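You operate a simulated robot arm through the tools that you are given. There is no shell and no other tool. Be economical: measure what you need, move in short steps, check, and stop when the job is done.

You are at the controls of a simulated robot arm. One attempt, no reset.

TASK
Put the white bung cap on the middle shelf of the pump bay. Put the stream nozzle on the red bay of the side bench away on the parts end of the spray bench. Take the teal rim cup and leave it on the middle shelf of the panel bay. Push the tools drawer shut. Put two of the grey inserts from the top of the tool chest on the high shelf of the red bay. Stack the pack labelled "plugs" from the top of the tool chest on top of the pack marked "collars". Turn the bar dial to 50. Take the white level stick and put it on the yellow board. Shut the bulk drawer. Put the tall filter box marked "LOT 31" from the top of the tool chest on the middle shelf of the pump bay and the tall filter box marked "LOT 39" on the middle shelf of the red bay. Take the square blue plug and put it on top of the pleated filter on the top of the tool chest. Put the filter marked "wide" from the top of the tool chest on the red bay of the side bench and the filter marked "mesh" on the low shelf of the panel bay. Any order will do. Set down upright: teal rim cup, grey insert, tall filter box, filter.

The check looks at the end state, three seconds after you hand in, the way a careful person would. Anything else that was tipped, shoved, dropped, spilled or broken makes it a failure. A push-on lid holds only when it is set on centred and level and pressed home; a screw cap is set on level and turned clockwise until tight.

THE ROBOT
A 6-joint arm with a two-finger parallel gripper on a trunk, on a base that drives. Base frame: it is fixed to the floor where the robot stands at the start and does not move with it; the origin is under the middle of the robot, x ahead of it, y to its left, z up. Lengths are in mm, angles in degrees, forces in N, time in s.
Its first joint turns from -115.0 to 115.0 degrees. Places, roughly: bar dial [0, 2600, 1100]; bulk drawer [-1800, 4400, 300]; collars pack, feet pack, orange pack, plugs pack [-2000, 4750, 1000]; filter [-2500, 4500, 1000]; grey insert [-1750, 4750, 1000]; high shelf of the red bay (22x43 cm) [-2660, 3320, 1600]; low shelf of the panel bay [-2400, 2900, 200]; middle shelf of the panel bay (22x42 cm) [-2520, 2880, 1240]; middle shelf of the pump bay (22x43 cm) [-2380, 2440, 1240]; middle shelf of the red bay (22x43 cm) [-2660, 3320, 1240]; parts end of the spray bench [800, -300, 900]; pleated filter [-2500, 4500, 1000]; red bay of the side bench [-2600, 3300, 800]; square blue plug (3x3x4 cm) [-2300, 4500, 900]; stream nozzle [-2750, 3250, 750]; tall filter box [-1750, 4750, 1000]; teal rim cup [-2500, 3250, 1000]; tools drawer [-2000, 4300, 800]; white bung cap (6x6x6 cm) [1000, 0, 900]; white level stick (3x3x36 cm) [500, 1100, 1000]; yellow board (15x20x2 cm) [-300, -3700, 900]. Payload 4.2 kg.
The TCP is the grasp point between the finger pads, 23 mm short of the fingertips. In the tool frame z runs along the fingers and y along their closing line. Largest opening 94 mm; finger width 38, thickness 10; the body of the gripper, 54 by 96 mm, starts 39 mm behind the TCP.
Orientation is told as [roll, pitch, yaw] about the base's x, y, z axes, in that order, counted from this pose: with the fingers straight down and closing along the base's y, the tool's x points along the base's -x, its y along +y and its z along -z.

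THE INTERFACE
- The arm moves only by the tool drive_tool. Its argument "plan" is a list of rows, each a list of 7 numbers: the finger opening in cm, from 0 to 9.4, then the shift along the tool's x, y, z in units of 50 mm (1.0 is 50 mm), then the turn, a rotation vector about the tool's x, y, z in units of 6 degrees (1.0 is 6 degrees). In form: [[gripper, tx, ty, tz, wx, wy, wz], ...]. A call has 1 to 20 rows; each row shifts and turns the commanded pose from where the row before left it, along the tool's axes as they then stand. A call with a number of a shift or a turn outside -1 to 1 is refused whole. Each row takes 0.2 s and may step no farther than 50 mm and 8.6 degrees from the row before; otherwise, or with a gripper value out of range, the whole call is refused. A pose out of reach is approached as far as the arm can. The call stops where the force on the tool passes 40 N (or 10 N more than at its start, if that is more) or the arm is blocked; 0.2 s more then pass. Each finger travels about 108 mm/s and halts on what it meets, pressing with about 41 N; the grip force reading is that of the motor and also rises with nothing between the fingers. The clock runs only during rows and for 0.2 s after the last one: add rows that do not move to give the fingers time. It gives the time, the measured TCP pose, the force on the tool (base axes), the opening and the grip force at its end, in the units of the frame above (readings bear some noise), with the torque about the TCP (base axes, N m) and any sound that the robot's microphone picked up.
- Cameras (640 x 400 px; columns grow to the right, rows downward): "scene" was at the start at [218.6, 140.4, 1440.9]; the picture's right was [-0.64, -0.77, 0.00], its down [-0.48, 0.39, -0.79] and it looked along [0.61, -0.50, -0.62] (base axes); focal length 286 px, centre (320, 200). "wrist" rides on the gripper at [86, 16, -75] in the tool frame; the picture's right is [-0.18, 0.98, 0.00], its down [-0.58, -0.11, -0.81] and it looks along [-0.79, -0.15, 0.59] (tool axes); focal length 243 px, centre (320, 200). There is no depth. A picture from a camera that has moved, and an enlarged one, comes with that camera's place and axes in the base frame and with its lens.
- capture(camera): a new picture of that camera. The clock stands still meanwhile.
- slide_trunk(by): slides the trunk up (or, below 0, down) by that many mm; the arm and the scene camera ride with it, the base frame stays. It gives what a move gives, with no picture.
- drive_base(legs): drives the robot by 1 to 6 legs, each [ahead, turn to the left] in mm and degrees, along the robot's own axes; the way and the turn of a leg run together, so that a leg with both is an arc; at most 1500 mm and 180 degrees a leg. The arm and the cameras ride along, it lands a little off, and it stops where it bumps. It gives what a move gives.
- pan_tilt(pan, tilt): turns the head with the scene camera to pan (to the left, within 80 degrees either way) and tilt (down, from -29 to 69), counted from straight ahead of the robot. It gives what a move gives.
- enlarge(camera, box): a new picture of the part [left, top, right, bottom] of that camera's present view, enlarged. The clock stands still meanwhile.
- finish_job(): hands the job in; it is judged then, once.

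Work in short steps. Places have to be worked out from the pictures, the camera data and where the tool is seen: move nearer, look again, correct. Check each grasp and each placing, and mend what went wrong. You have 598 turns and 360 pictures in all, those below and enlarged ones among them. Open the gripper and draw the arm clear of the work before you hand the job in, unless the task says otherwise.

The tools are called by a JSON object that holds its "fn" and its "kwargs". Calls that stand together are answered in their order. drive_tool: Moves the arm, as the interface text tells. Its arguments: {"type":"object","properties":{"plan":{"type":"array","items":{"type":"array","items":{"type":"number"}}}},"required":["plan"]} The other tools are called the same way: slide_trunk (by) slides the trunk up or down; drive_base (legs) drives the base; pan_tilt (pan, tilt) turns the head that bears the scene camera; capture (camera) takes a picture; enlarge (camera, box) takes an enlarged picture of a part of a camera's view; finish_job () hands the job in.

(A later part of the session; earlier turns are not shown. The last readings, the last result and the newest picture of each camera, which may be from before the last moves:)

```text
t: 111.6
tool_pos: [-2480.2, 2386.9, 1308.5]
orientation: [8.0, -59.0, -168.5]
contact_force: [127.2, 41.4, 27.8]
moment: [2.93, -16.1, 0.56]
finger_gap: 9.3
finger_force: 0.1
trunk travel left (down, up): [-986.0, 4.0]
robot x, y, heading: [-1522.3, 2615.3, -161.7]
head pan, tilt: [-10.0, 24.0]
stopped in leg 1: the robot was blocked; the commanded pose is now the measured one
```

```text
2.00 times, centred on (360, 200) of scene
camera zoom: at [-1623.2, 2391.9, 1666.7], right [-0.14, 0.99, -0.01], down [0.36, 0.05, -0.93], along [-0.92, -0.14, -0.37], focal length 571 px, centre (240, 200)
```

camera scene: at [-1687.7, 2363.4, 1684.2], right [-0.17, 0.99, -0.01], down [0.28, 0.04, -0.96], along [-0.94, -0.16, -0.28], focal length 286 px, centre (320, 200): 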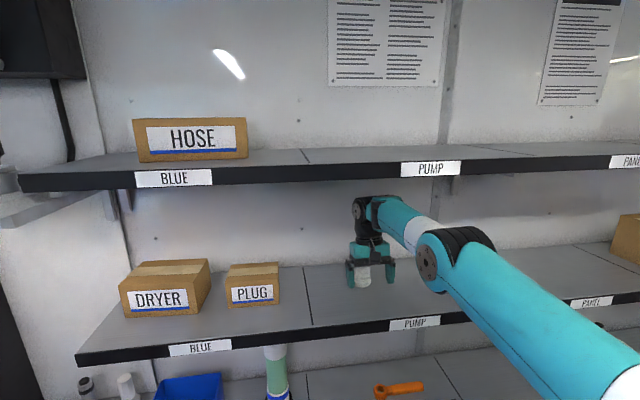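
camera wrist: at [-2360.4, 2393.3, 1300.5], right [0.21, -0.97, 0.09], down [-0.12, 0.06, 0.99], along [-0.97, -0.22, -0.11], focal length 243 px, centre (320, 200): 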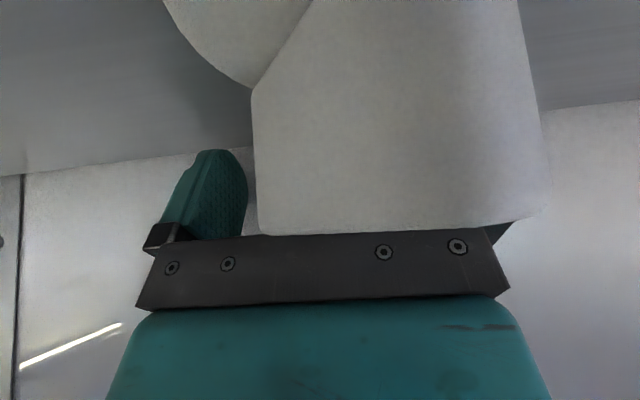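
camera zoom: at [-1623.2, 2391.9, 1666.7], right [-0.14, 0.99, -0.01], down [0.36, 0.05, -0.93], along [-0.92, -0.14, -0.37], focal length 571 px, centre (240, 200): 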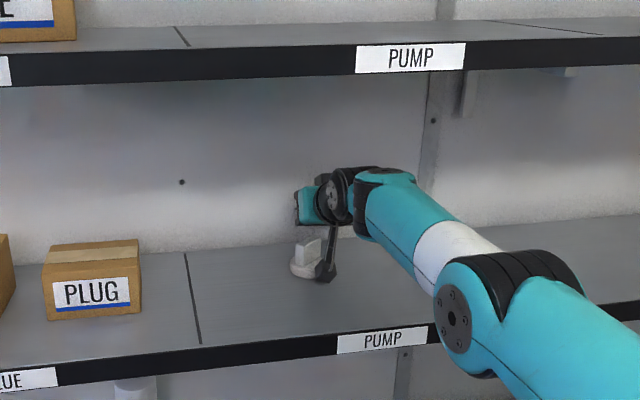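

Vertical load is small again; keep backing the base.

{"fn": "drive_base", "kwargs": {"legs": [[-80, 0]]}}

{"fn": "drive_base", "kwargs": {"legs": [[-80, 0]]}}

{"fn": "drive_base", "kwargs": {"legs": [[-80, 0]]}}

{"fn": "drive_base", "kwargs": {"legs": [[-80, 0]]}}

{"fn": "drive_base", "kwargs": {"legs": [[-80, 0]]}}

{"fn": "enlarge", "kwargs": {"camera": "scene", "box": [200, 100, 520, 300]}}

```text
t: 112.3
tool_pos: [-2479.6, 2389.0, 1320.0]
orientation: [10.3, -64.3, -170.7]
contact_force: [111.1, 36.1, 39.0]
moment: [1.36, -10.91, 0.12]
finger_gap: 8.9
finger_force: 0.1
trunk travel left (down, up): [-986.0, 4.0]
robot x, y, heading: [-1507.7, 2617.1, -161.8]
head pan, tilt: [-10.0, 24.0]
stopped in leg 1: the robot was blocked; the commanded pose is now the measured one
```

```text
t: 113.0
tool_pos: [-2482.6, 2389.6, 1333.1]
orientation: [13.8, -70.1, -174.2]
contact_force: [107.9, 36.3, 37.3]
moment: [0.96, -5.19, 0.13]
finger_gap: 8.8
finger_force: 0.0
trunk travel left (down, up): [-986.0, 4.0]
robot x, y, heading: [-1500.8, 2619.8, -161.9]
head pan, tilt: [-10.0, 24.0]
stopped in leg 1: the robot was blocked; the commanded pose is now the measured one
```

```text
t: 113.8
tool_pos: [-2482.2, 2388.2, 1341.5]
orientation: [19.3, -74.8, -179.4]
contact_force: [70.6, 23.3, 77.2]
moment: [1.42, -10.05, 0.3]
finger_gap: 9.3
finger_force: 0.0
trunk travel left (down, up): [-986.0, 4.0]
robot x, y, heading: [-1493.0, 2618.6, -162.1]
head pan, tilt: [-10.0, 24.0]
stopped in leg 1: the robot was blocked; the commanded pose is now the measured one
```

```text
t: 114.5
tool_pos: [-2484.9, 2390.5, 1348.1]
orientation: [27.4, -78.3, 172.6]
contact_force: [37.3, 11.5, 107.6]
moment: [-0.54, -8.67, -1.05]
finger_gap: 8.5
finger_force: 0.1
trunk travel left (down, up): [-986.0, 4.0]
robot x, y, heading: [-1488.2, 2626.4, -162.2]
head pan, tilt: [-10.0, 24.0]
stopped in leg 1: the force on the tool passed its limit (the readings are from after the stop); the commanded pose is now the measured one
```

```text
t: 115.2
tool_pos: [-2484.6, 2391.6, 1351.4]
orientation: [38.1, -80.6, 162.0]
contact_force: [46.7, 14.7, 98.6]
moment: [-0.22, -10.4, -0.95]
finger_gap: 9.1
finger_force: 0.0
trunk travel left (down, up): [-986.0, 4.0]
robot x, y, heading: [-1481.3, 2628.5, -162.1]
head pan, tilt: [-10.0, 24.0]
stopped in leg 1: the force on the tool passed its limit (the readings are from after the stop); the commanded pose is now the measured one
```

```text
2.00 times, centred on (360, 200) of scene
camera zoom: at [-1610.8, 2397.0, 1662.1], right [-0.14, 0.99, -0.01], down [0.38, 0.05, -0.93], along [-0.92, -0.13, -0.38], focal length 571 px, centre (240, 200)
```

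zoom: 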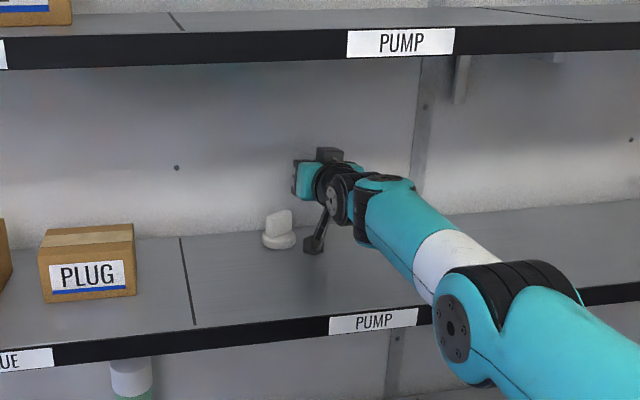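

The cap stands free and upright, the hand is now horizontal. Keep backing until it's free.

{"fn": "drive_base", "kwargs": {"legs": [[-100, 0]]}}

{"fn": "drive_base", "kwargs": {"legs": [[-100, 0]]}}

{"fn": "drive_base", "kwargs": {"legs": [[-100, 0]]}}

{"fn": "drive_base", "kwargs": {"legs": [[-100, 0]]}}

{"fn": "enlarge", "kwargs": {"camera": "scene", "box": [200, 100, 520, 300]}}

```text
t: 115.9
tool_pos: [-2485.3, 2393.0, 1357.1]
orientation: [50.2, -82.0, 150.0]
contact_force: [60.5, 19.9, 83.0]
moment: [1.01, -9.32, 0.06]
finger_gap: 9.8
finger_force: 0.0
trunk travel left (down, up): [-986.0, 4.0]
robot x, y, heading: [-1471.8, 2626.2, -162.0]
head pan, tilt: [-10.0, 24.0]
stopped in leg 1: the force on the tool passed its limit (the readings are from after the stop); the commanded pose is now the measured one
```

```text
t: 116.7
tool_pos: [-2486.1, 2392.9, 1358.8]
orientation: [59.7, -82.6, 140.5]
contact_force: [80.4, 27.3, 63.1]
moment: [2.47, -13.31, 1.18]
finger_gap: 9.3
finger_force: 0.0
trunk travel left (down, up): [-986.0, 4.0]
robot x, y, heading: [-1464.6, 2629.7, -162.1]
head pan, tilt: [-10.0, 24.0]
stopped in leg 1: the force on the tool passed its limit (the readings are from after the stop); the commanded pose is now the measured one
```

```text
t: 117.8
tool_pos: [-2411.7, 2418.6, 1361.0]
orientation: [66.1, -83.2, 134.0]
contact_force: [-26.8, -5.9, 60.3]
moment: [-0.27, -2.32, -0.38]
finger_gap: 10.0
finger_force: 0.3
trunk travel left (down, up): [-986.0, 4.0]
robot x, y, heading: [-1365.5, 2664.0, -162.3]
head pan, tilt: [-10.0, 24.0]
```

```text
t: 119.0
tool_pos: [-2316.6, 2449.8, 1357.7]
orientation: [65.0, -83.2, 135.0]
contact_force: [-0.3, 0.4, -0.1]
moment: [-0.01, 0.02, 0.0]
finger_gap: 9.8
finger_force: 0.0
trunk travel left (down, up): [-986.0, 4.0]
robot x, y, heading: [-1275.2, 2694.0, -162.2]
head pan, tilt: [-10.0, 24.0]
```

```text
2.00 times, centred on (360, 200) of scene
camera zoom: at [-1449.4, 2450.3, 1649.2], right [-0.13, 0.99, 0.0], down [0.4, 0.05, -0.91], along [-0.91, -0.12, -0.41], focal length 571 px, centre (240, 200)
```

zoom: 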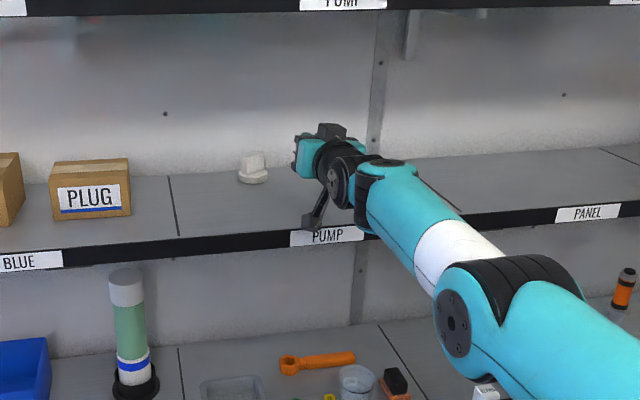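

Free at last: the cap stands upright on the pump bay's middle shelf. I back off further and look at the red/panel bay bench items.

{"fn": "drive_base", "kwargs": {"legs": [[-200, 0]]}}

{"fn": "pan_tilt", "kwargs": {"pan": -35, "tilt": 28}}

{"fn": "capture", "kwargs": {"camera": "scene"}}

```text
t: 120.6
tool_pos: [-2126.6, 2515.5, 1358.0]
orientation: [65.0, -83.2, 134.7]
contact_force: [-0.6, -0.1, -0.4]
moment: [-0.02, 0.04, 0.0]
finger_gap: 10.1
finger_force: 0.2
trunk travel left (down, up): [-986.0, 4.0]
robot x, y, heading: [-1080.9, 2754.1, -162.5]
head pan, tilt: [-10.0, 24.0]
```

```text
t: 121.5
tool_pos: [-2126.5, 2515.1, 1357.8]
orientation: [65.1, -83.3, 134.7]
contact_force: [-0.5, 0.1, 0.1]
moment: [-0.01, 0.01, 0.03]
finger_gap: 10.1
finger_force: 0.0
trunk travel left (down, up): [-986.0, 4.0]
robot x, y, heading: [-1077.9, 2756.0, -162.5]
head pan, tilt: [-35.0, 28.0]
```

```text
281 pictures are left
camera scene: at [-1253.8, 2551.1, 1642.9], right [0.3, 0.95, 0.0], down [0.45, -0.14, -0.88], along [-0.84, 0.27, -0.47], focal length 286 px, centre (320, 200)
```

scene: 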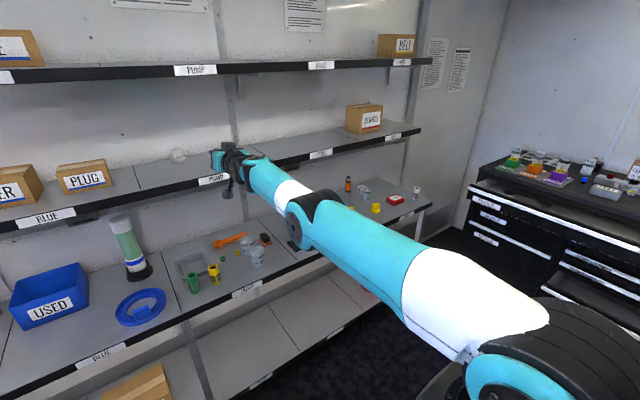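

I fold the arm in and enlarge the red/panel bench area.

{"fn": "drive_tool", "kwargs": {"plan": [[5, 0, 0, -1, 0, 0, 0], [5, 0, 0, -1, 0, 0, 0], [5, 0, 0, -1, 0, 0, 0], [5, 0, 0, -1, 0, 0, 0], [5, 0, 0, -1, 0, 0, 0], [5, 0, 0, -1, 0, 0, 0], [5, 0, 0, -1, 0, 0, 0], [5, 0, 0, -1, 0, 0, 0]]}}

{"fn": "enlarge", "kwargs": {"camera": "scene", "box": [180, 160, 460, 335]}}

```text
t: 123.3
tool_pos: [-2124.8, 2515.9, 1357.6]
orientation: [65.1, -83.3, 134.6]
contact_force: [0.4, -0.5, 0.1]
moment: [-0.01, 0.0, 0.01]
finger_gap: 50.1
finger_force: 0.0
out of reach, approached as far as the arm can: row 1, 2, 3, 4, 5, 6, 7, 8
trunk travel left (down, up): [-986.0, 4.0]
robot x, y, heading: [-1080.3, 2753.8, -162.6]
head pan, tilt: [-35.0, 28.0]
```

```text
2.29 times, centred on (320, 248) of scene
camera zoom: at [-1253.8, 2551.2, 1642.9], right [0.3, 0.95, 0.0], down [0.45, -0.14, -0.88], along [-0.84, 0.27, -0.47], focal length 652 px, centre (320, 91)
```

zoom: 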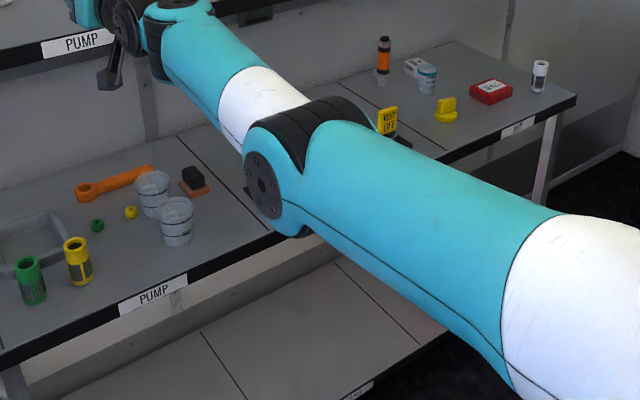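

The IK reports even retracting as unreachable, so a wrist joint is likely at a limit. I probe with small moves: down, then sideways.

{"fn": "drive_tool", "kwargs": {"plan": [[5, 0.3, 0, 0, 0, 0, 0]]}}

{"fn": "drive_tool", "kwargs": {"plan": [[5, 0, 0, 0, 0, 1, 0]]}}

{"fn": "drive_tool", "kwargs": {"plan": [[5, 0, 0, -0.3, 0, 0, 0]]}}

```text
t: 123.7
tool_pos: [-2123.3, 2512.5, 1343.9]
orientation: [65.0, -83.2, 134.8]
contact_force: [-0.4, 0.2, -0.2]
moment: [-0.04, -0.03, -0.05]
finger_gap: 50.0
finger_force: 0.0
trunk travel left (down, up): [-986.0, 4.0]
robot x, y, heading: [-1080.3, 2754.5, -162.5]
head pan, tilt: [-35.0, 28.0]
```

```text
t: 124.1
tool_pos: [-2124.3, 2514.0, 1343.3]
orientation: [34.7, -79.2, 165.2]
contact_force: [-0.6, 0.6, -0.1]
moment: [0.0, 0.01, 0.0]
finger_gap: 50.2
finger_force: 0.1
trunk travel left (down, up): [-986.0, 4.0]
robot x, y, heading: [-1075.9, 2758.5, -162.3]
head pan, tilt: [-35.0, 28.0]
```

```text
t: 124.5
tool_pos: [-2123.2, 2515.5, 1345.2]
orientation: [34.8, -79.2, 165.2]
contact_force: [-0.1, 0.1, -0.5]
moment: [0.01, 0.01, 0.0]
finger_gap: 50.1
finger_force: 0.0
out of reach, approached as far as the arm can: row 1
trunk travel left (down, up): [-986.0, 4.0]
robot x, y, heading: [-1080.1, 2756.3, -162.4]
head pan, tilt: [-35.0, 28.0]
```

Only the radial direction fails: the arm is singular (dead straight). I try combined moves to break out of it.

{"fn": "drive_tool", "kwargs": {"plan": [[5, 0.6, 0, -0.75, 0, 1, 0], [5, 0.6, 0, -0.75, 0, 1, 0]]}}

{"fn": "drive_tool", "kwargs": {"plan": [[5, -0.6, 0, -0.75, 0, -1, 0], [5, -0.6, 0, -0.75, 0, -1, 0]]}}

{"fn": "drive_tool", "kwargs": {"plan": [[5, 0.9, 0, 0, 0, 1, 0], [5, 0.9, 0, 0, 0, 1, 0], [5, 0.9, 0, 0, 0, 1, 0], [5, 0.9, 0, 0, 0, 1, 0]]}}

```text
t: 125.1
tool_pos: [-2112.2, 2517.0, 1299.1]
orientation: [16.7, -68.3, -176.1]
contact_force: [0.7, -0.7, 0.0]
moment: [0.03, -0.02, -0.01]
finger_gap: 50.0
finger_force: 0.2
out of reach, approached as far as the arm can: row 1, 2
trunk travel left (down, up): [-986.0, 4.0]
robot x, y, heading: [-1077.0, 2757.4, -162.7]
head pan, tilt: [-35.0, 28.0]
```

```text
t: 125.7
tool_pos: [-2123.6, 2523.4, 1380.8]
orientation: [35.1, -79.3, 165.0]
contact_force: [0.0, -0.5, 0.4]
moment: [-0.02, 0.01, -0.02]
finger_gap: 49.8
finger_force: 0.0
out of reach, approached as far as the arm can: row 1, 2
trunk travel left (down, up): [-986.0, 4.0]
robot x, y, heading: [-1080.4, 2756.2, -162.7]
head pan, tilt: [-35.0, 28.0]
```

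```text
t: 126.7
tool_pos: [-2089.8, 2518.4, 1209.4]
orientation: [11.2, -56.5, -169.8]
contact_force: [0.8, 0.0, -0.5]
moment: [-0.06, -0.01, -0.01]
finger_gap: 50.1
finger_force: 0.1
out of reach, approached as far as the arm can: row 1, 2, 3, 4
trunk travel left (down, up): [-986.0, 4.0]
robot x, y, heading: [-1078.2, 2756.9, -162.5]
head pan, tilt: [-35.0, 28.0]
```

I try a push outward followed by an inward row, and inward with sideways motion.

{"fn": "drive_tool", "kwargs": {"plan": [[5, 0, 0, 1, 0, 0, 0], [5, 0, 0, -1, 0, 0, 0], [5, 0, 0, -1, 0, 0, 0]]}}

{"fn": "drive_tool", "kwargs": {"plan": [[5, 0, 0.7, -0.7, 0, 0, 0], [5, 0, 0.7, -0.7, 0, 0, 0], [5, 0, 0.7, -0.7, 0, 0, 0]]}}

{"fn": "pan_tilt", "kwargs": {"pan": -45, "tilt": 20}}

{"fn": "capture", "kwargs": {"camera": "scene"}}

```text
t: 127.5
tool_pos: [-2094.7, 2524.2, 1242.8]
orientation: [11.2, -56.6, -169.8]
contact_force: [0.9, 1.4, -0.6]
moment: [-0.02, 0.0, 0.03]
finger_gap: 50.0
finger_force: 0.1
out of reach, approached as far as the arm can: row 1, 2, 3
trunk travel left (down, up): [-986.0, 4.0]
robot x, y, heading: [-1080.3, 2755.2, -162.5]
head pan, tilt: [-35.0, 28.0]
```

```text
t: 128.3
tool_pos: [-2058.7, 2428.4, 1308.9]
orientation: [11.4, -56.7, -169.9]
contact_force: [-0.5, -0.2, 0.1]
moment: [-0.02, 0.02, 0.0]
finger_gap: 50.1
finger_force: 0.0
out of reach, approached as far as the arm can: row 1, 2, 3
trunk travel left (down, up): [-986.0, 4.0]
robot x, y, heading: [-1077.8, 2754.8, -162.5]
head pan, tilt: [-35.0, 28.0]
```

```text
t: 129.0
tool_pos: [-2058.0, 2428.7, 1307.9]
orientation: [11.3, -56.7, -169.9]
contact_force: [-0.1, -0.4, -0.1]
moment: [0.0, 0.0, 0.0]
finger_gap: 49.7
finger_force: 0.0
trunk travel left (down, up): [-986.0, 4.0]
robot x, y, heading: [-1082.0, 2756.4, -162.6]
head pan, tilt: [-45.0, 20.0]
```

```text
279 pictures are left
camera scene: at [-1249.4, 2566.7, 1655.7], right [0.46, 0.89, 0.0], down [0.3, -0.16, -0.94], along [-0.83, 0.43, -0.34], focal length 286 px, centre (320, 200)
```

scene: 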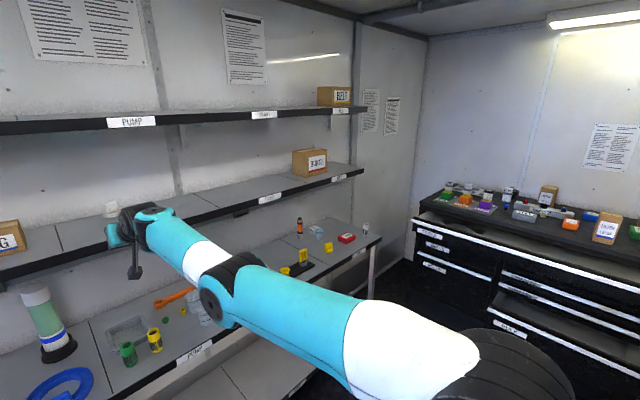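

The arm sits on its reach shell. Moving straight down without rotation should let the elbow bend the right way; then I retract.

{"fn": "drive_tool", "kwargs": {"plan": [[5, 0.67, 0, 0.436, 0, 0, 0], [5, 0.67, 0, 0.436, 0, 0, 0], [5, 0.67, 0, 0.436, 0, 0, 0]]}}

{"fn": "drive_tool", "kwargs": {"plan": [[5, 0.54, 0, -0.8, 0, 0, 0], [5, 0.54, 0, -0.8, 0, 0, 0]]}}

```text
t: 129.8
tool_pos: [-2047.1, 2420.2, 1191.8]
orientation: [11.3, -56.7, -169.8]
contact_force: [0.2, -0.4, 0.8]
moment: [0.0, -0.01, 0.0]
finger_gap: 50.0
finger_force: 0.1
out of reach, approached as far as the arm can: row 3
trunk travel left (down, up): [-986.0, 4.0]
robot x, y, heading: [-1077.9, 2757.2, -162.6]
head pan, tilt: [-45.0, 20.0]
```

```text
t: 130.4
tool_pos: [-1955.3, 2452.7, 1189.9]
orientation: [11.6, -57.0, -169.9]
contact_force: [-0.9, 0.3, -0.9]
moment: [-0.02, 0.04, 0.01]
finger_gap: 49.6
finger_force: 0.0
trunk travel left (down, up): [-986.0, 4.0]
robot x, y, heading: [-1077.2, 2750.1, -162.5]
head pan, tilt: [-45.0, 20.0]
```

Retraction works again. I pull in more and bring the tool to pointing down, then check by picture.

{"fn": "drive_tool", "kwargs": {"plan": [[5, 0.54, 0, -0.8, 0, 0, 0], [5, 0.54, 0, -0.8, 0, 0, 0], [5, 0.54, 0, -0.8, 0, 0, 0], [5, 0.54, 0, -0.8, 0, 0, 0], [5, 0, 0, 0, 0, 1, 0], [5, 0, 0, 0, 0, 1, 0], [5, 0, 0, 0, 0, 1, 0], [5, 0, 0, 0, 0, 1, 0], [5, 0, 0, 0, 0, 1, 0], [5, 0, 0, 0, 0, 1, 0], [5, 0, 0, 0, 0, 1, 0], [5, 0, 0, 0, 0, 1, 0], [5, 0, 0, 0, 0, 1, 0]]}}

{"fn": "capture", "kwargs": {"camera": "scene"}}

```text
t: 133.2
tool_pos: [-1771.8, 2516.3, 1182.8]
orientation: [6.3, -3.0, -160.6]
contact_force: [0.7, -0.6, -0.6]
moment: [-0.03, -0.01, -0.04]
finger_gap: 50.2
finger_force: 0.1
trunk travel left (down, up): [-986.0, 4.0]
robot x, y, heading: [-1078.3, 2757.2, -162.7]
head pan, tilt: [-45.0, 20.0]
```

```text
278 pictures are left
camera scene: at [-1249.2, 2566.7, 1655.8], right [0.46, 0.89, 0.0], down [0.3, -0.16, -0.94], along [-0.83, 0.43, -0.34], focal length 286 px, centre (320, 200)
```

scene: 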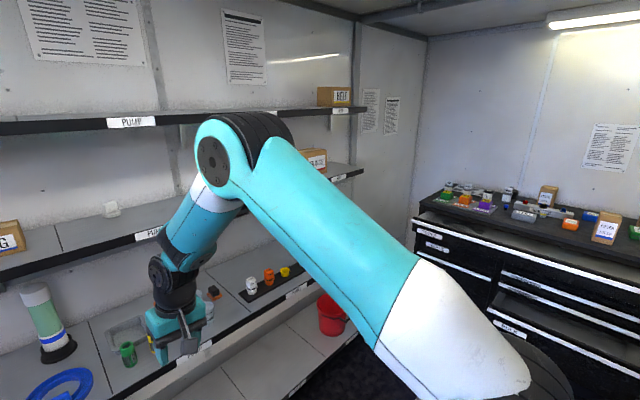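

Elbow is up again. I level the tool, lower the trunk and drive over to the red bay.

{"fn": "drive_tool", "kwargs": {"plan": [[5, 0, 0, -0.2, 1, 0.5, 0]]}}

{"fn": "drive_base", "kwargs": {"legs": [[0, -90], [950, 0], [0, 90], [450, 0]]}}

{"fn": "slide_trunk", "kwargs": {"by": -100}}

{"fn": "pan_tilt", "kwargs": {"pan": -10, "tilt": 40}}

{"fn": "capture", "kwargs": {"camera": "scene"}}

```text
t: 133.6
tool_pos: [-1771.9, 2519.9, 1191.3]
orientation: [0.1, 0.0, -160.6]
contact_force: [-1.2, 0.2, 0.3]
moment: [-0.02, 0.02, 0.0]
finger_gap: 50.1
finger_force: 0.1
trunk travel left (down, up): [-986.0, 4.0]
robot x, y, heading: [-1081.2, 2751.9, -162.5]
head pan, tilt: [-45.0, 20.0]
```

```text
t: 148.2
tool_pos: [-2456.1, 3255.5, 1191.8]
orientation: [0.0, 0.8, -158.8]
contact_force: [9.3, 4.8, 5.4]
moment: [-0.32, 0.9, -0.21]
finger_gap: 49.9
finger_force: 0.1
trunk travel left (down, up): [-986.0, 4.0]
robot x, y, heading: [-1778.4, 3510.2, -160.8]
head pan, tilt: [-45.0, 20.0]
stopped in leg 4: the force on the tool passed its limit (the readings are from after the stop); the commanded pose is now the measured one
```

```text
t: 149.5
tool_pos: [-2457.5, 3254.7, 1093.1]
orientation: [0.0, 1.0, -158.8]
contact_force: [-0.7, 0.3, -0.4]
moment: [0.0, 0.01, -0.04]
finger_gap: 50.0
finger_force: 0.0
trunk travel left (down, up): [-886.0, 104.0]
robot x, y, heading: [-1780.5, 3512.4, -160.8]
head pan, tilt: [-45.0, 20.0]
```

```text
t: 150.5
tool_pos: [-2458.1, 3256.7, 1091.5]
orientation: [0.0, 0.9, -158.8]
contact_force: [0.2, 0.3, -0.3]
moment: [0.0, 0.0, 0.02]
finger_gap: 50.1
finger_force: 0.1
trunk travel left (down, up): [-886.0, 104.0]
robot x, y, heading: [-1781.2, 3509.0, -160.8]
head pan, tilt: [-10.0, 40.0]
```

```text
277 pictures are left
camera scene: at [-1941.6, 3264.3, 1524.4], right [-0.16, 0.99, 0.0], down [0.63, 0.1, -0.77], along [-0.76, -0.12, -0.64], focal length 286 px, centre (320, 200)
```

scene: 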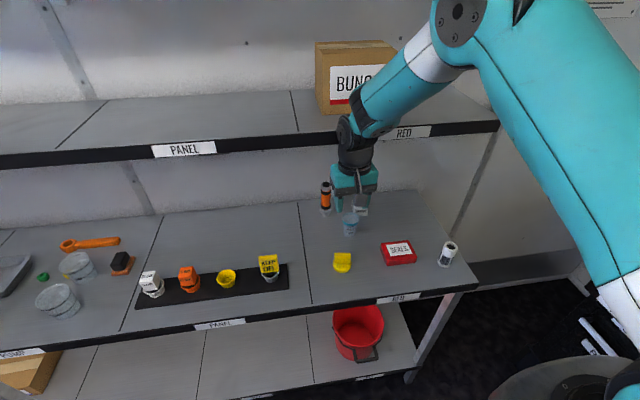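

I back off 120 mm from the shelf and look closely at the red bay's bench.

{"fn": "drive_base", "kwargs": {"legs": [[-130, 0]]}}

{"fn": "enlarge", "kwargs": {"camera": "scene", "box": [270, 150, 470, 275]}}

{"fn": "capture", "kwargs": {"camera": "wrist"}}

```text
t: 151.8
tool_pos: [-2335.7, 3296.4, 1092.0]
orientation: [-0.1, 0.8, -158.7]
contact_force: [-0.2, 0.7, -0.8]
moment: [-0.04, -0.01, 0.03]
finger_gap: 49.8
finger_force: 0.1
trunk travel left (down, up): [-886.0, 104.0]
robot x, y, heading: [-1657.7, 3552.4, -160.8]
head pan, tilt: [-10.0, 40.0]
```

```text
3.20 times, centred on (370, 212) of scene
camera zoom: at [-1820.3, 3306.2, 1524.3], right [-0.16, 0.99, 0.0], down [0.63, 0.1, -0.77], along [-0.76, -0.12, -0.64], focal length 914 px, centre (160, 160)
```

zoom: 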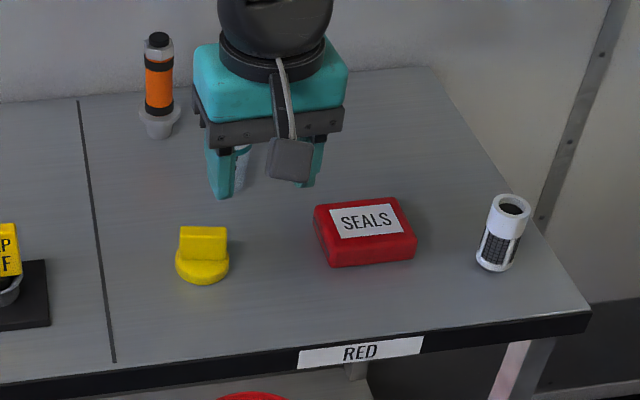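

```text
275 pictures are left
camera wrist: at [-2250.6, 3312.7, 1168.2], right [0.18, -0.98, 0.0], down [-0.59, -0.11, 0.8], along [-0.78, -0.15, -0.6], focal length 243 px, centre (320, 200)
```

wrist: 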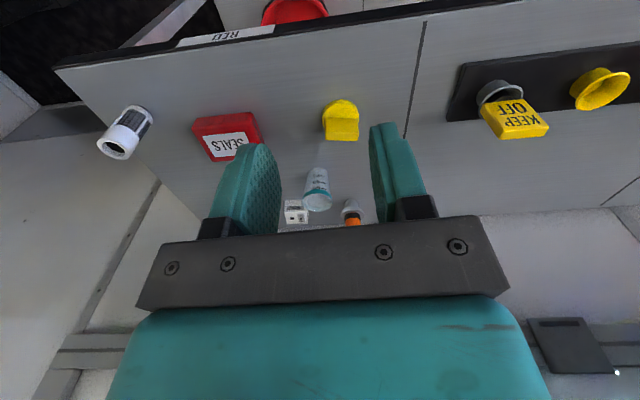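

I enlarge the wrist view around the cup and the objects behind it.

{"fn": "enlarge", "kwargs": {"camera": "wrist", "box": [270, 150, 380, 235]}}

{"fn": "drive_tool", "kwargs": {"plan": [[5, 0, 0, -0.9, 0, 0, 0], [5, 1, 0, 0, 0, 0, 0], [5, 1, 0, 0, 0, 0, 0], [5, 1, 0, 0, 0, 0, 0]]}}

{"fn": "enlarge", "kwargs": {"camera": "scene", "box": [290, 140, 430, 230]}}

```text
4.71 times, centred on (325, 192) of wrist
camera zoom: at [-2250.6, 3312.7, 1168.2], right [0.18, -0.98, 0.0], down [-0.59, -0.11, 0.8], along [-0.78, -0.15, -0.6], focal length 1142 px, centre (296, 235)
```

zoom: 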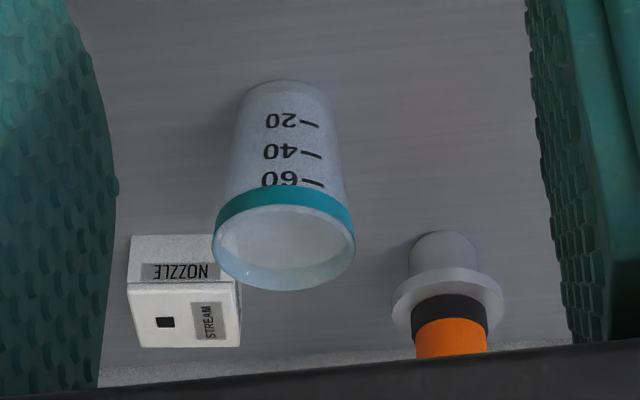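

```text
t: 152.8
tool_pos: [-2197.7, 3352.6, 1136.1]
orientation: [0.0, 0.8, -158.8]
contact_force: [-0.8, 0.6, -0.1]
moment: [0.0, -0.03, 0.01]
finger_gap: 49.8
finger_force: 0.0
trunk travel left (down, up): [-886.0, 104.0]
robot x, y, heading: [-1655.5, 3552.2, -160.7]
head pan, tilt: [-10.0, 40.0]
```

```text
4.44 times, centred on (360, 185) of scene
camera zoom: at [-1820.8, 3306.1, 1524.3], right [-0.16, 0.99, 0.0], down [0.63, 0.1, -0.77], along [-0.76, -0.12, -0.64], focal length 1269 px, centre (142, 267)
```

zoom: 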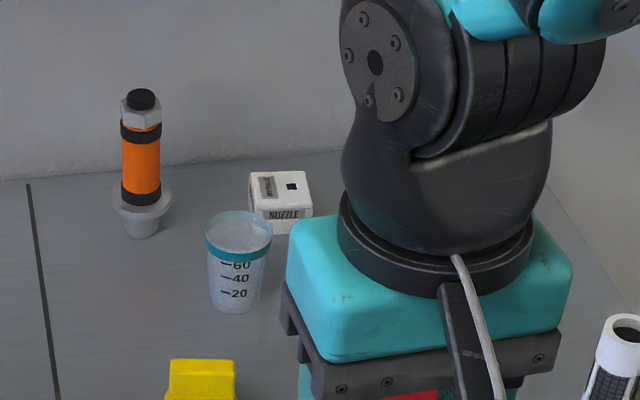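

The white cube is marked "STREAM NOZZLE", and the teal-rim cup stands at about [-2542, 3258]. I move closer, lower the trunk, and tilt the tool 45° for the cup.

{"fn": "drive_base", "kwargs": {"legs": [[140, 0]]}}

{"fn": "slide_trunk", "kwargs": {"by": -100}}

{"fn": "drive_tool", "kwargs": {"plan": [[9.4, 0, 0, 0, 0, -1, 0], [9.4, 0, 0, 0, 0, -1, 0], [9.4, 0, 0, 0, 0, -1, 0], [9.4, 0, 0, 0, 0, -1, 0], [9.4, 0, 0, 0, 0, -1, 0], [9.4, 0, 0, 0, 0, -1, 0], [9.4, 0, 0, 0, 0, -1, 0], [9.4, 0, 0, 0, 0, -0.6, 0]]}}

{"fn": "capture", "kwargs": {"camera": "wrist"}}

{"fn": "capture", "kwargs": {"camera": "scene"}}

```text
t: 154.1
tool_pos: [-2327.5, 3309.1, 1136.3]
orientation: [0.1, 0.9, -158.9]
contact_force: [0.1, 0.8, 0.8]
moment: [0.01, 0.03, 0.02]
finger_gap: 50.0
finger_force: 0.0
trunk travel left (down, up): [-886.0, 104.0]
robot x, y, heading: [-1784.8, 3510.8, -160.8]
head pan, tilt: [-10.0, 40.0]
```

```text
t: 155.4
tool_pos: [-2326.9, 3309.1, 1037.0]
orientation: [0.1, 0.9, -158.9]
contact_force: [-0.2, -0.3, 0.5]
moment: [-0.01, 0.01, 0.0]
finger_gap: 49.9
finger_force: 0.1
trunk travel left (down, up): [-786.0, 204.0]
robot x, y, heading: [-1785.6, 3507.5, -160.7]
head pan, tilt: [-10.0, 40.0]
```

```text
t: 157.2
tool_pos: [-2336.7, 3298.5, 1035.1]
orientation: [0.1, -44.7, -158.9]
contact_force: [0.1, 0.8, 0.1]
moment: [-0.02, 0.02, 0.02]
finger_gap: 93.9
finger_force: 0.0
out of reach, approached as far as the arm can: row 7, 8
trunk travel left (down, up): [-786.0, 204.0]
robot x, y, heading: [-1785.8, 3509.6, -160.6]
head pan, tilt: [-10.0, 40.0]
```

```text
272 pictures are left
camera wrist: at [-2225.9, 3324.2, 1027.6], right [0.23, -0.96, 0.13], down [0.1, 0.16, 0.98], along [-0.97, -0.21, 0.14], focal length 243 px, centre (320, 200)
```

wrist: 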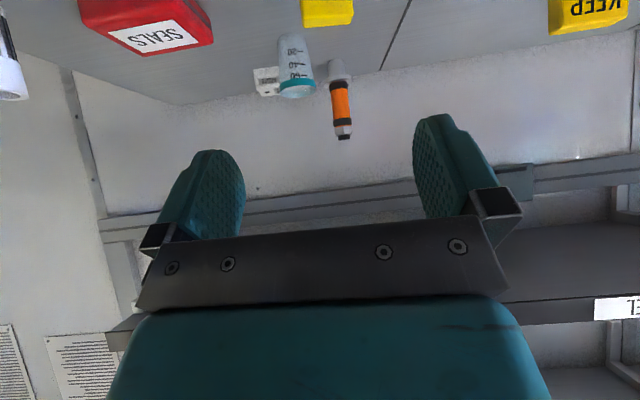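

```text
271 pictures are left
camera scene: at [-1950.5, 3261.5, 1424.4], right [-0.16, 0.99, 0.0], down [0.63, 0.1, -0.77], along [-0.76, -0.12, -0.64], focal length 286 px, centre (320, 200)
```

scene: 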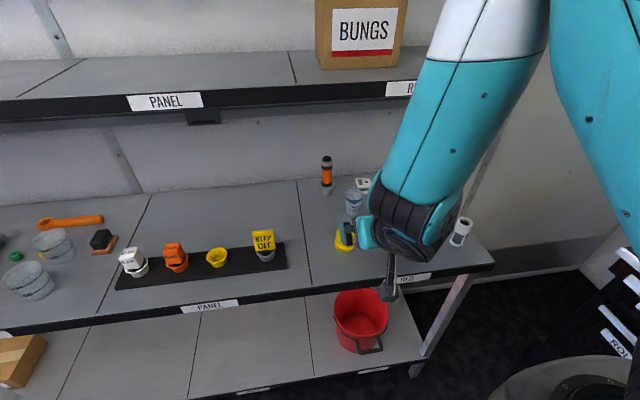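

The bench is at about z 872 and the cup at [-2542, 3262]. To clear the yellow cap I yaw the tool to -147° and use 35° tilt, then go to a pre-grasp.

{"fn": "drive_tool", "kwargs": {"plan": [[9.4, 0, 0, 0, 0, 0.8, -1], [9.4, 0, 0, 0, 0, 0.8, -1], [9.4, -0.348, -0.324, 0.522, 0, 0, 0], [9.4, -0.348, -0.324, 0.522, 0, 0, 0], [9.4, -0.348, -0.324, 0.522, 0, 0, 0], [9.4, -0.348, -0.324, 0.522, 0, 0, 0], [9.4, -0.348, -0.324, 0.522, 0, 0, 0]]}}

{"fn": "capture", "kwargs": {"camera": "wrist"}}

```text
t: 158.8
tool_pos: [-2510.3, 3302.6, 987.3]
orientation: [-9.2, -34.1, -144.5]
contact_force: [0.5, 0.6, -0.1]
moment: [0.05, 0.0, -0.01]
finger_gap: 94.1
finger_force: 0.0
trunk travel left (down, up): [-786.0, 204.0]
robot x, y, heading: [-1789.3, 3509.8, -160.6]
head pan, tilt: [-10.0, 40.0]
```

```text
270 pictures are left
camera wrist: at [-2402.6, 3344.4, 998.6], right [0.37, -0.93, -0.03], down [-0.01, -0.03, 1.0], along [-0.93, -0.37, -0.02], focal length 243 px, centre (320, 200)
```

wrist: 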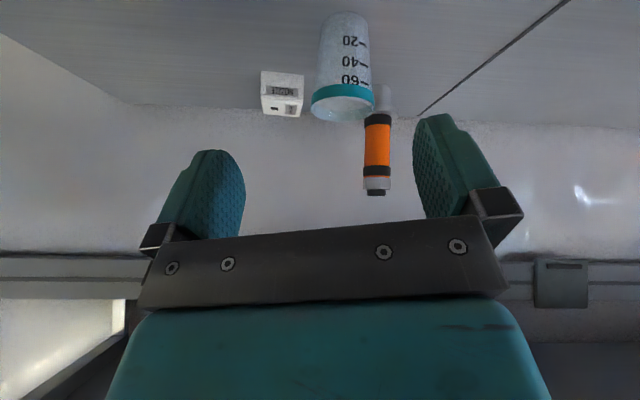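

I cancel the roll and advance along the tool axis onto the cup at about [-2547, 3272].

{"fn": "drive_tool", "kwargs": {"plan": [[9.4, 0, 0, 0, -0.77, 0, 0], [9.4, 0, 0, 0, -0.77, 0, 0], [9.4, 0.03, 0.03, 0.6, 0, 0, 0], [9.4, 0.03, 0.03, 0.6, 0, 0, 0]]}}

{"fn": "capture", "kwargs": {"camera": "wrist"}}

```text
t: 159.8
tool_pos: [-2532.0, 3279.7, 937.0]
orientation: [0.0, -34.1, -144.4]
contact_force: [0.4, 0.0, 0.3]
moment: [0.03, 0.0, 0.0]
finger_gap: 93.9
finger_force: 0.0
trunk travel left (down, up): [-786.0, 204.0]
robot x, y, heading: [-1787.8, 3510.4, -160.6]
head pan, tilt: [-10.0, 40.0]
```

```text
269 pictures are left
camera wrist: at [-2431.3, 3332.9, 950.1], right [0.45, -0.89, 0.1], down [-0.09, 0.07, 0.99], along [-0.89, -0.46, -0.05], focal length 243 px, centre (320, 200)
```

wrist: 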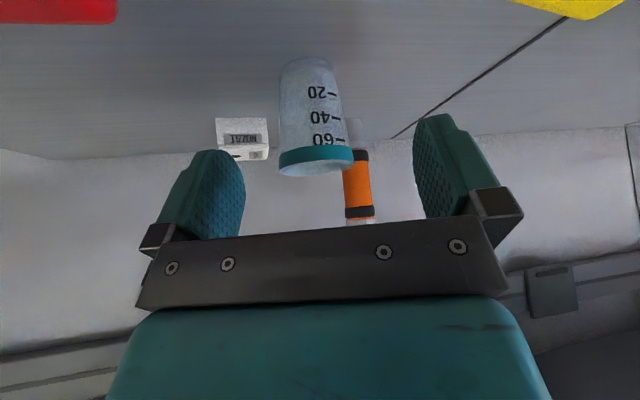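

A final 30 mm, then close.

{"fn": "drive_tool", "kwargs": {"plan": [[9.4, 0.08, -0.02, 0.3, 0, 0, 0], [9.4, 0.08, -0.02, 0.28, 0, 0, 0], [3, 0, 0, 0, 0, 0, 0], [3, 0, 0, 0, 0, 0, 0], [3, 0, 0, 0, 0, 0, 0], [3, 0, 0, 0, 0, 0, 0]]}}

{"fn": "capture", "kwargs": {"camera": "wrist"}}

```text
t: 161.2
tool_pos: [-2542.0, 3276.9, 908.1]
orientation: [-0.1, -33.9, -144.4]
contact_force: [-0.6, 0.0, 0.0]
moment: [0.04, -0.04, 0.0]
finger_gap: 30.2
finger_force: 0.0
trunk travel left (down, up): [-786.0, 204.0]
robot x, y, heading: [-1784.4, 3508.5, -160.8]
head pan, tilt: [-10.0, 40.0]
```

```text
268 pictures are left
camera wrist: at [-2439.3, 3328.6, 921.3], right [0.45, -0.89, 0.1], down [-0.09, 0.07, 0.99], along [-0.89, -0.45, -0.05], focal length 243 px, centre (320, 200)
```

wrist: 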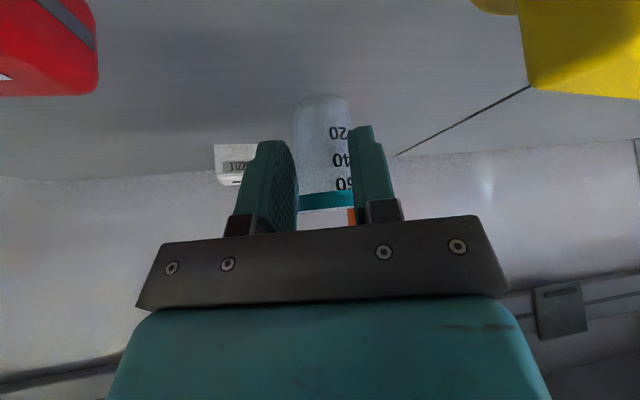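

The fingers closed short of the cup: it stands ~22 mm further (bench z≈857). I open, advance and close again.

{"fn": "drive_tool", "kwargs": {"plan": [[9.4, 0, 0, 0, 0, 0, 0], [9.4, 0, 0, 0, 0, 0, 0], [9.4, 0, 0, 0, 0, 0, 0], [9.4, -0.12, 0.02, 0.22, 0, 0, 0], [9.4, -0.12, 0.02, 0.22, 0, 0, 0], [3, 0, 0, 0, 0, 0, 0], [3, 0, 0, 0, 0, 0, 0], [3, 0, 0, 0, 0, 0, 0], [3, 0, 0, 0, 0, 0, 0]]}}

{"fn": "capture", "kwargs": {"camera": "wrist"}}

```text
t: 163.2
tool_pos: [-2558.5, 3261.8, 896.7]
orientation: [-0.1, -34.2, -144.4]
contact_force: [-0.4, 1.0, 1.4]
moment: [-0.02, 0.02, -0.01]
finger_gap: 45.1
finger_force: 40.8
trunk travel left (down, up): [-786.0, 204.0]
robot x, y, heading: [-1786.7, 3511.3, -160.8]
head pan, tilt: [-10.0, 40.0]
```

```text
267 pictures are left
camera wrist: at [-2456.4, 3314.7, 911.0], right [0.45, -0.89, 0.1], down [-0.09, 0.07, 0.99], along [-0.89, -0.45, -0.05], focal length 243 px, centre (320, 200)
```

wrist: 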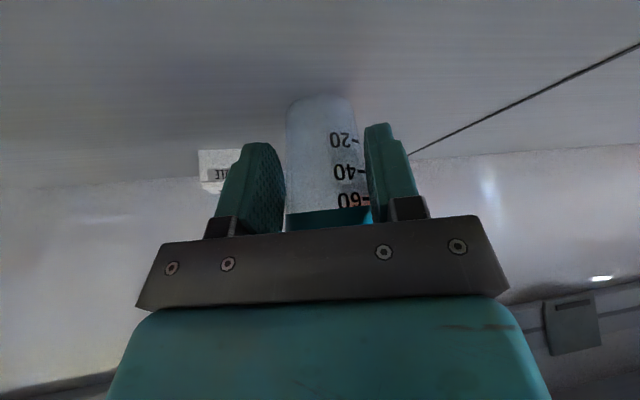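

Gripped (45 mm). I lift back along the tool axis.

{"fn": "drive_tool", "kwargs": {"plan": [[3, -0.1, 0, -0.3, 0, 0, 0], [3, 0, 0, -0.8, 0, 0, 0], [3, 0, 0, -0.8, 0, 0, 0], [3, 0.5, 0, -0.7, 0, 0, 0], [3, 0.5, 0, -0.7, 0, 0, 0], [3, 0.5, 0, -0.7, 0, 0, 0]]}}

{"fn": "capture", "kwargs": {"camera": "scene"}}

```text
t: 164.7
tool_pos: [-2416.1, 3359.4, 1024.1]
orientation: [-0.1, -34.0, -144.4]
contact_force: [-0.1, 0.5, 0.3]
moment: [0.0, -0.02, -0.01]
finger_gap: 45.2
finger_force: 40.6
trunk travel left (down, up): [-786.0, 204.0]
robot x, y, heading: [-1785.7, 3509.0, -161.1]
head pan, tilt: [-10.0, 40.0]
```

```text
266 pictures are left
camera scene: at [-1951.0, 3261.0, 1424.2], right [-0.16, 0.99, 0.0], down [0.63, 0.1, -0.77], along [-0.76, -0.12, -0.64], focal length 286 px, centre (320, 200)
```

scene: 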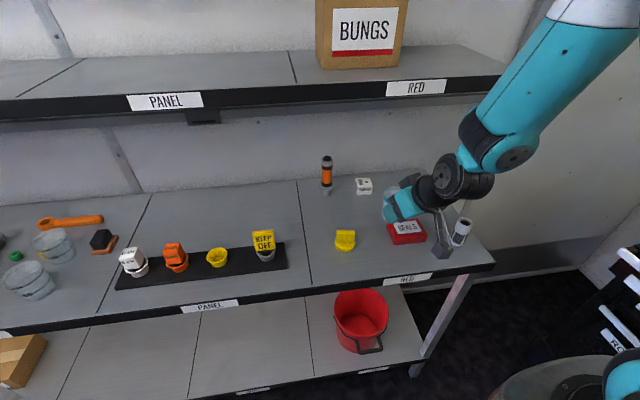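

Cup held. I back off and shift along the rack to the panel bay.

{"fn": "drive_base", "kwargs": {"legs": [[-230, 0], [0, 89], [400, 0], [0, -90]]}}

{"fn": "slide_trunk", "kwargs": {"by": 200}}

{"fn": "pan_tilt", "kwargs": {"pan": -5, "tilt": 25}}

{"fn": "capture", "kwargs": {"camera": "scene"}}

```text
t: 176.1
tool_pos: [-2081.4, 3084.9, 1023.5]
orientation: [0.0, -34.1, -146.8]
contact_force: [1.2, 0.1, -0.3]
moment: [-0.02, -0.02, 0.0]
finger_gap: 44.0
finger_force: 40.6
trunk travel left (down, up): [-786.0, 204.0]
robot x, y, heading: [-1445.2, 3207.3, -163.2]
head pan, tilt: [-10.0, 40.0]
```

```text
t: 178.3
tool_pos: [-2082.3, 3085.4, 1224.0]
orientation: [0.0, -34.1, -146.8]
contact_force: [-0.9, -0.3, 0.0]
moment: [0.0, -0.02, 0.0]
finger_gap: 44.0
finger_force: 41.0
trunk travel left (down, up): [-986.0, 4.0]
robot x, y, heading: [-1444.0, 3210.6, -163.2]
head pan, tilt: [-10.0, 40.0]
```

```text
t: 179.1
tool_pos: [-2081.4, 3083.8, 1223.9]
orientation: [0.0, -34.1, -146.8]
contact_force: [-0.3, 0.1, -0.1]
moment: [-0.02, -0.03, -0.02]
finger_gap: 44.2
finger_force: 41.0
trunk travel left (down, up): [-986.0, 4.0]
robot x, y, heading: [-1443.9, 3205.5, -163.4]
head pan, tilt: [-5.0, 25.0]
```

```text
265 pictures are left
camera scene: at [-1625.6, 2958.9, 1647.6], right [-0.2, 0.98, 0.0], down [0.41, 0.09, -0.91], along [-0.89, -0.19, -0.42], focal length 286 px, centre (320, 200)
```

scene: 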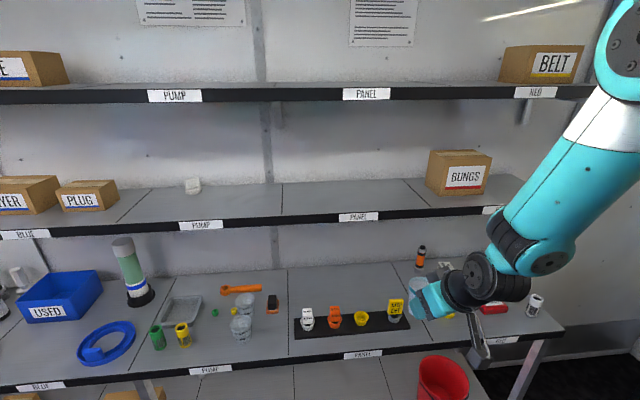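

The robot is centred on the panel bay. I raise the cup to z≈1320 first, drive in 240 mm, then extend over the shelf.

{"fn": "drive_tool", "kwargs": {"plan": [[3, -0.537, 0, -0.796, 0, 0, 0], [3, -0.537, 0, -0.796, 0, 0, 0]]}}

{"fn": "drive_base", "kwargs": {"legs": [[250, 0]]}}

{"fn": "drive_tool", "kwargs": {"plan": [[3, -0.667, 0.047, 0.45, 0, 0, 0], [3, -0.667, 0.047, 0.45, 0, 0, 0], [3, -0.667, 0.047, 0.45, 0, 0, 0], [3, -0.667, 0.047, 0.45, 0, 0, 0]]}}

{"fn": "capture", "kwargs": {"camera": "scene"}}

{"fn": "capture", "kwargs": {"camera": "wrist"}}

```text
t: 179.7
tool_pos: [-2082.6, 3082.2, 1321.4]
orientation: [0.0, -34.0, -146.8]
contact_force: [0.1, -0.4, -0.2]
moment: [0.01, -0.03, 0.0]
finger_gap: 44.2
finger_force: 40.8
trunk travel left (down, up): [-986.0, 4.0]
robot x, y, heading: [-1444.6, 3208.7, -163.2]
head pan, tilt: [-5.0, 25.0]
```

```text
t: 181.5
tool_pos: [-2325.2, 3010.6, 1320.5]
orientation: [0.0, -34.0, -146.8]
contact_force: [-0.4, 0.4, 0.0]
moment: [-0.01, 0.03, 0.01]
finger_gap: 43.8
finger_force: 40.8
trunk travel left (down, up): [-986.0, 4.0]
robot x, y, heading: [-1691.7, 3136.2, -163.2]
head pan, tilt: [-5.0, 25.0]
```

```text
t: 182.5
tool_pos: [-2453.9, 2912.2, 1320.8]
orientation: [0.0, -34.2, -146.9]
contact_force: [-0.3, 0.3, -0.3]
moment: [-0.03, 0.01, 0.01]
finger_gap: 43.9
finger_force: 41.3
trunk travel left (down, up): [-986.0, 4.0]
robot x, y, heading: [-1685.6, 3133.0, -163.2]
head pan, tilt: [-5.0, 25.0]
```

```text
264 pictures are left
camera scene: at [-1868.4, 2886.3, 1647.8], right [-0.2, 0.98, 0.0], down [0.41, 0.09, -0.91], along [-0.89, -0.18, -0.42], focal length 286 px, centre (320, 200)
```

scene: 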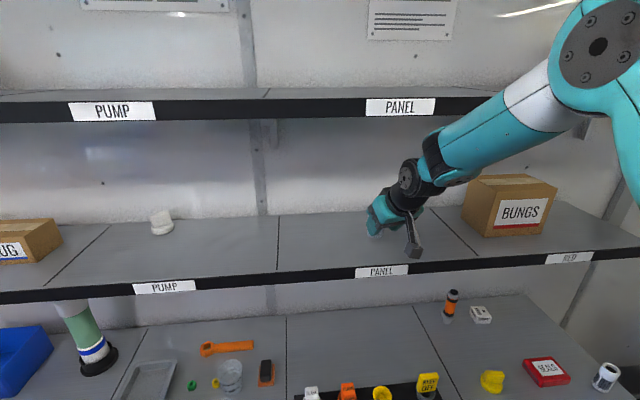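

```text
263 pictures are left
camera wrist: at [-2349.9, 2961.6, 1335.3], right [0.41, -0.91, 0.1], down [-0.08, 0.08, 0.99], along [-0.91, -0.42, -0.05], focal length 243 px, centre (320, 200)
```

wrist: 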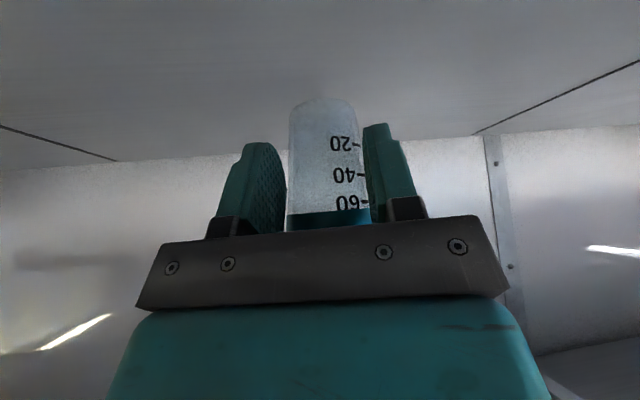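

Over the shelf. I go 30 mm deeper, lower to just above, then descend in 2 mm rows.

{"fn": "drive_tool", "kwargs": {"plan": [[3, -0.5, 0.03, 0.335, 0, 0, 0], [3, 0.28, 0, 0.414, 0, 0, 0], [3, 0.022, 0, 0.033, 0, 0, 0], [3, 0.022, 0, 0.033, 0, 0, 0], [3, 0.022, 0, 0.033, 0, 0, 0], [3, 0.022, 0, 0.033, 0, 0, 0]]}}

{"fn": "capture", "kwargs": {"camera": "wrist"}}

```text
t: 183.9
tool_pos: [-2478.4, 2895.9, 1293.5]
orientation: [0.0, -34.5, -146.8]
contact_force: [-0.2, -0.1, 27.7]
moment: [-0.34, 0.7, -0.05]
finger_gap: 43.5
finger_force: 41.2
trunk travel left (down, up): [-986.0, 4.0]
robot x, y, heading: [-1687.6, 3133.4, -163.4]
head pan, tilt: [-5.0, 25.0]
```

```text
262 pictures are left
camera wrist: at [-2374.8, 2945.0, 1305.9], right [0.41, -0.91, 0.1], down [-0.08, 0.08, 0.99], along [-0.91, -0.42, -0.04], focal length 243 px, centre (320, 200)
```

wrist: 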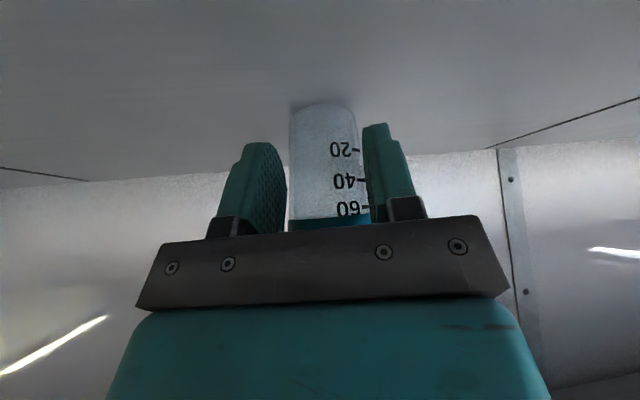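

The cup is touching down (28 N). I ease 1.5 mm, open, and withdraw along the tool axis.

{"fn": "drive_tool", "kwargs": {"plan": [[3, -0.016, 0, -0.025, 0, 0, 0], [6, 0, 0, 0, 0, 0, 0], [9.4, 0, 0, 0, 0, 0, 0], [9.4, 0, 0, 0, 0, 0, 0], [9.4, 0.1, 0, -0.4, 0, 0, 0], [9.4, 0.3, 0, -0.6, 0, 0, 0], [9.4, 0.3, 0, -0.6, 0, 0, 0], [9.4, 0.5, 0, -0.6, 0, 0, 0]]}}

{"fn": "capture", "kwargs": {"camera": "wrist"}}

```text
t: 185.7
tool_pos: [-2383.9, 2956.3, 1348.2]
orientation: [0.0, -34.1, -146.9]
contact_force: [0.1, -1.7, -0.2]
moment: [-0.01, -0.02, 0.02]
finger_gap: 94.1
finger_force: 0.0
trunk travel left (down, up): [-986.0, 4.0]
robot x, y, heading: [-1686.1, 3134.7, -163.2]
head pan, tilt: [-5.0, 25.0]
```

```text
261 pictures are left
camera wrist: at [-2280.3, 3005.4, 1361.7], right [0.41, -0.91, 0.1], down [-0.08, 0.08, 0.99], along [-0.91, -0.42, -0.05], focal length 243 px, centre (320, 200)
```

wrist: 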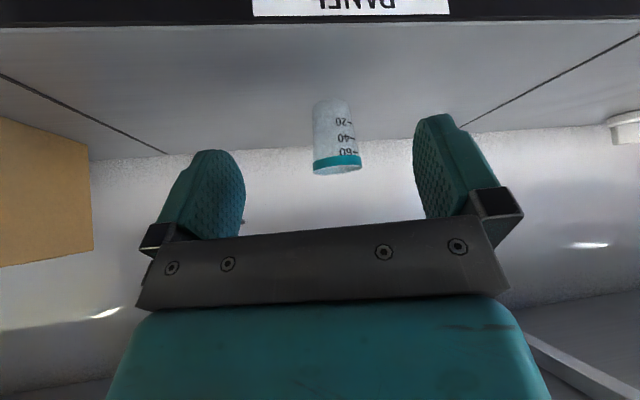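

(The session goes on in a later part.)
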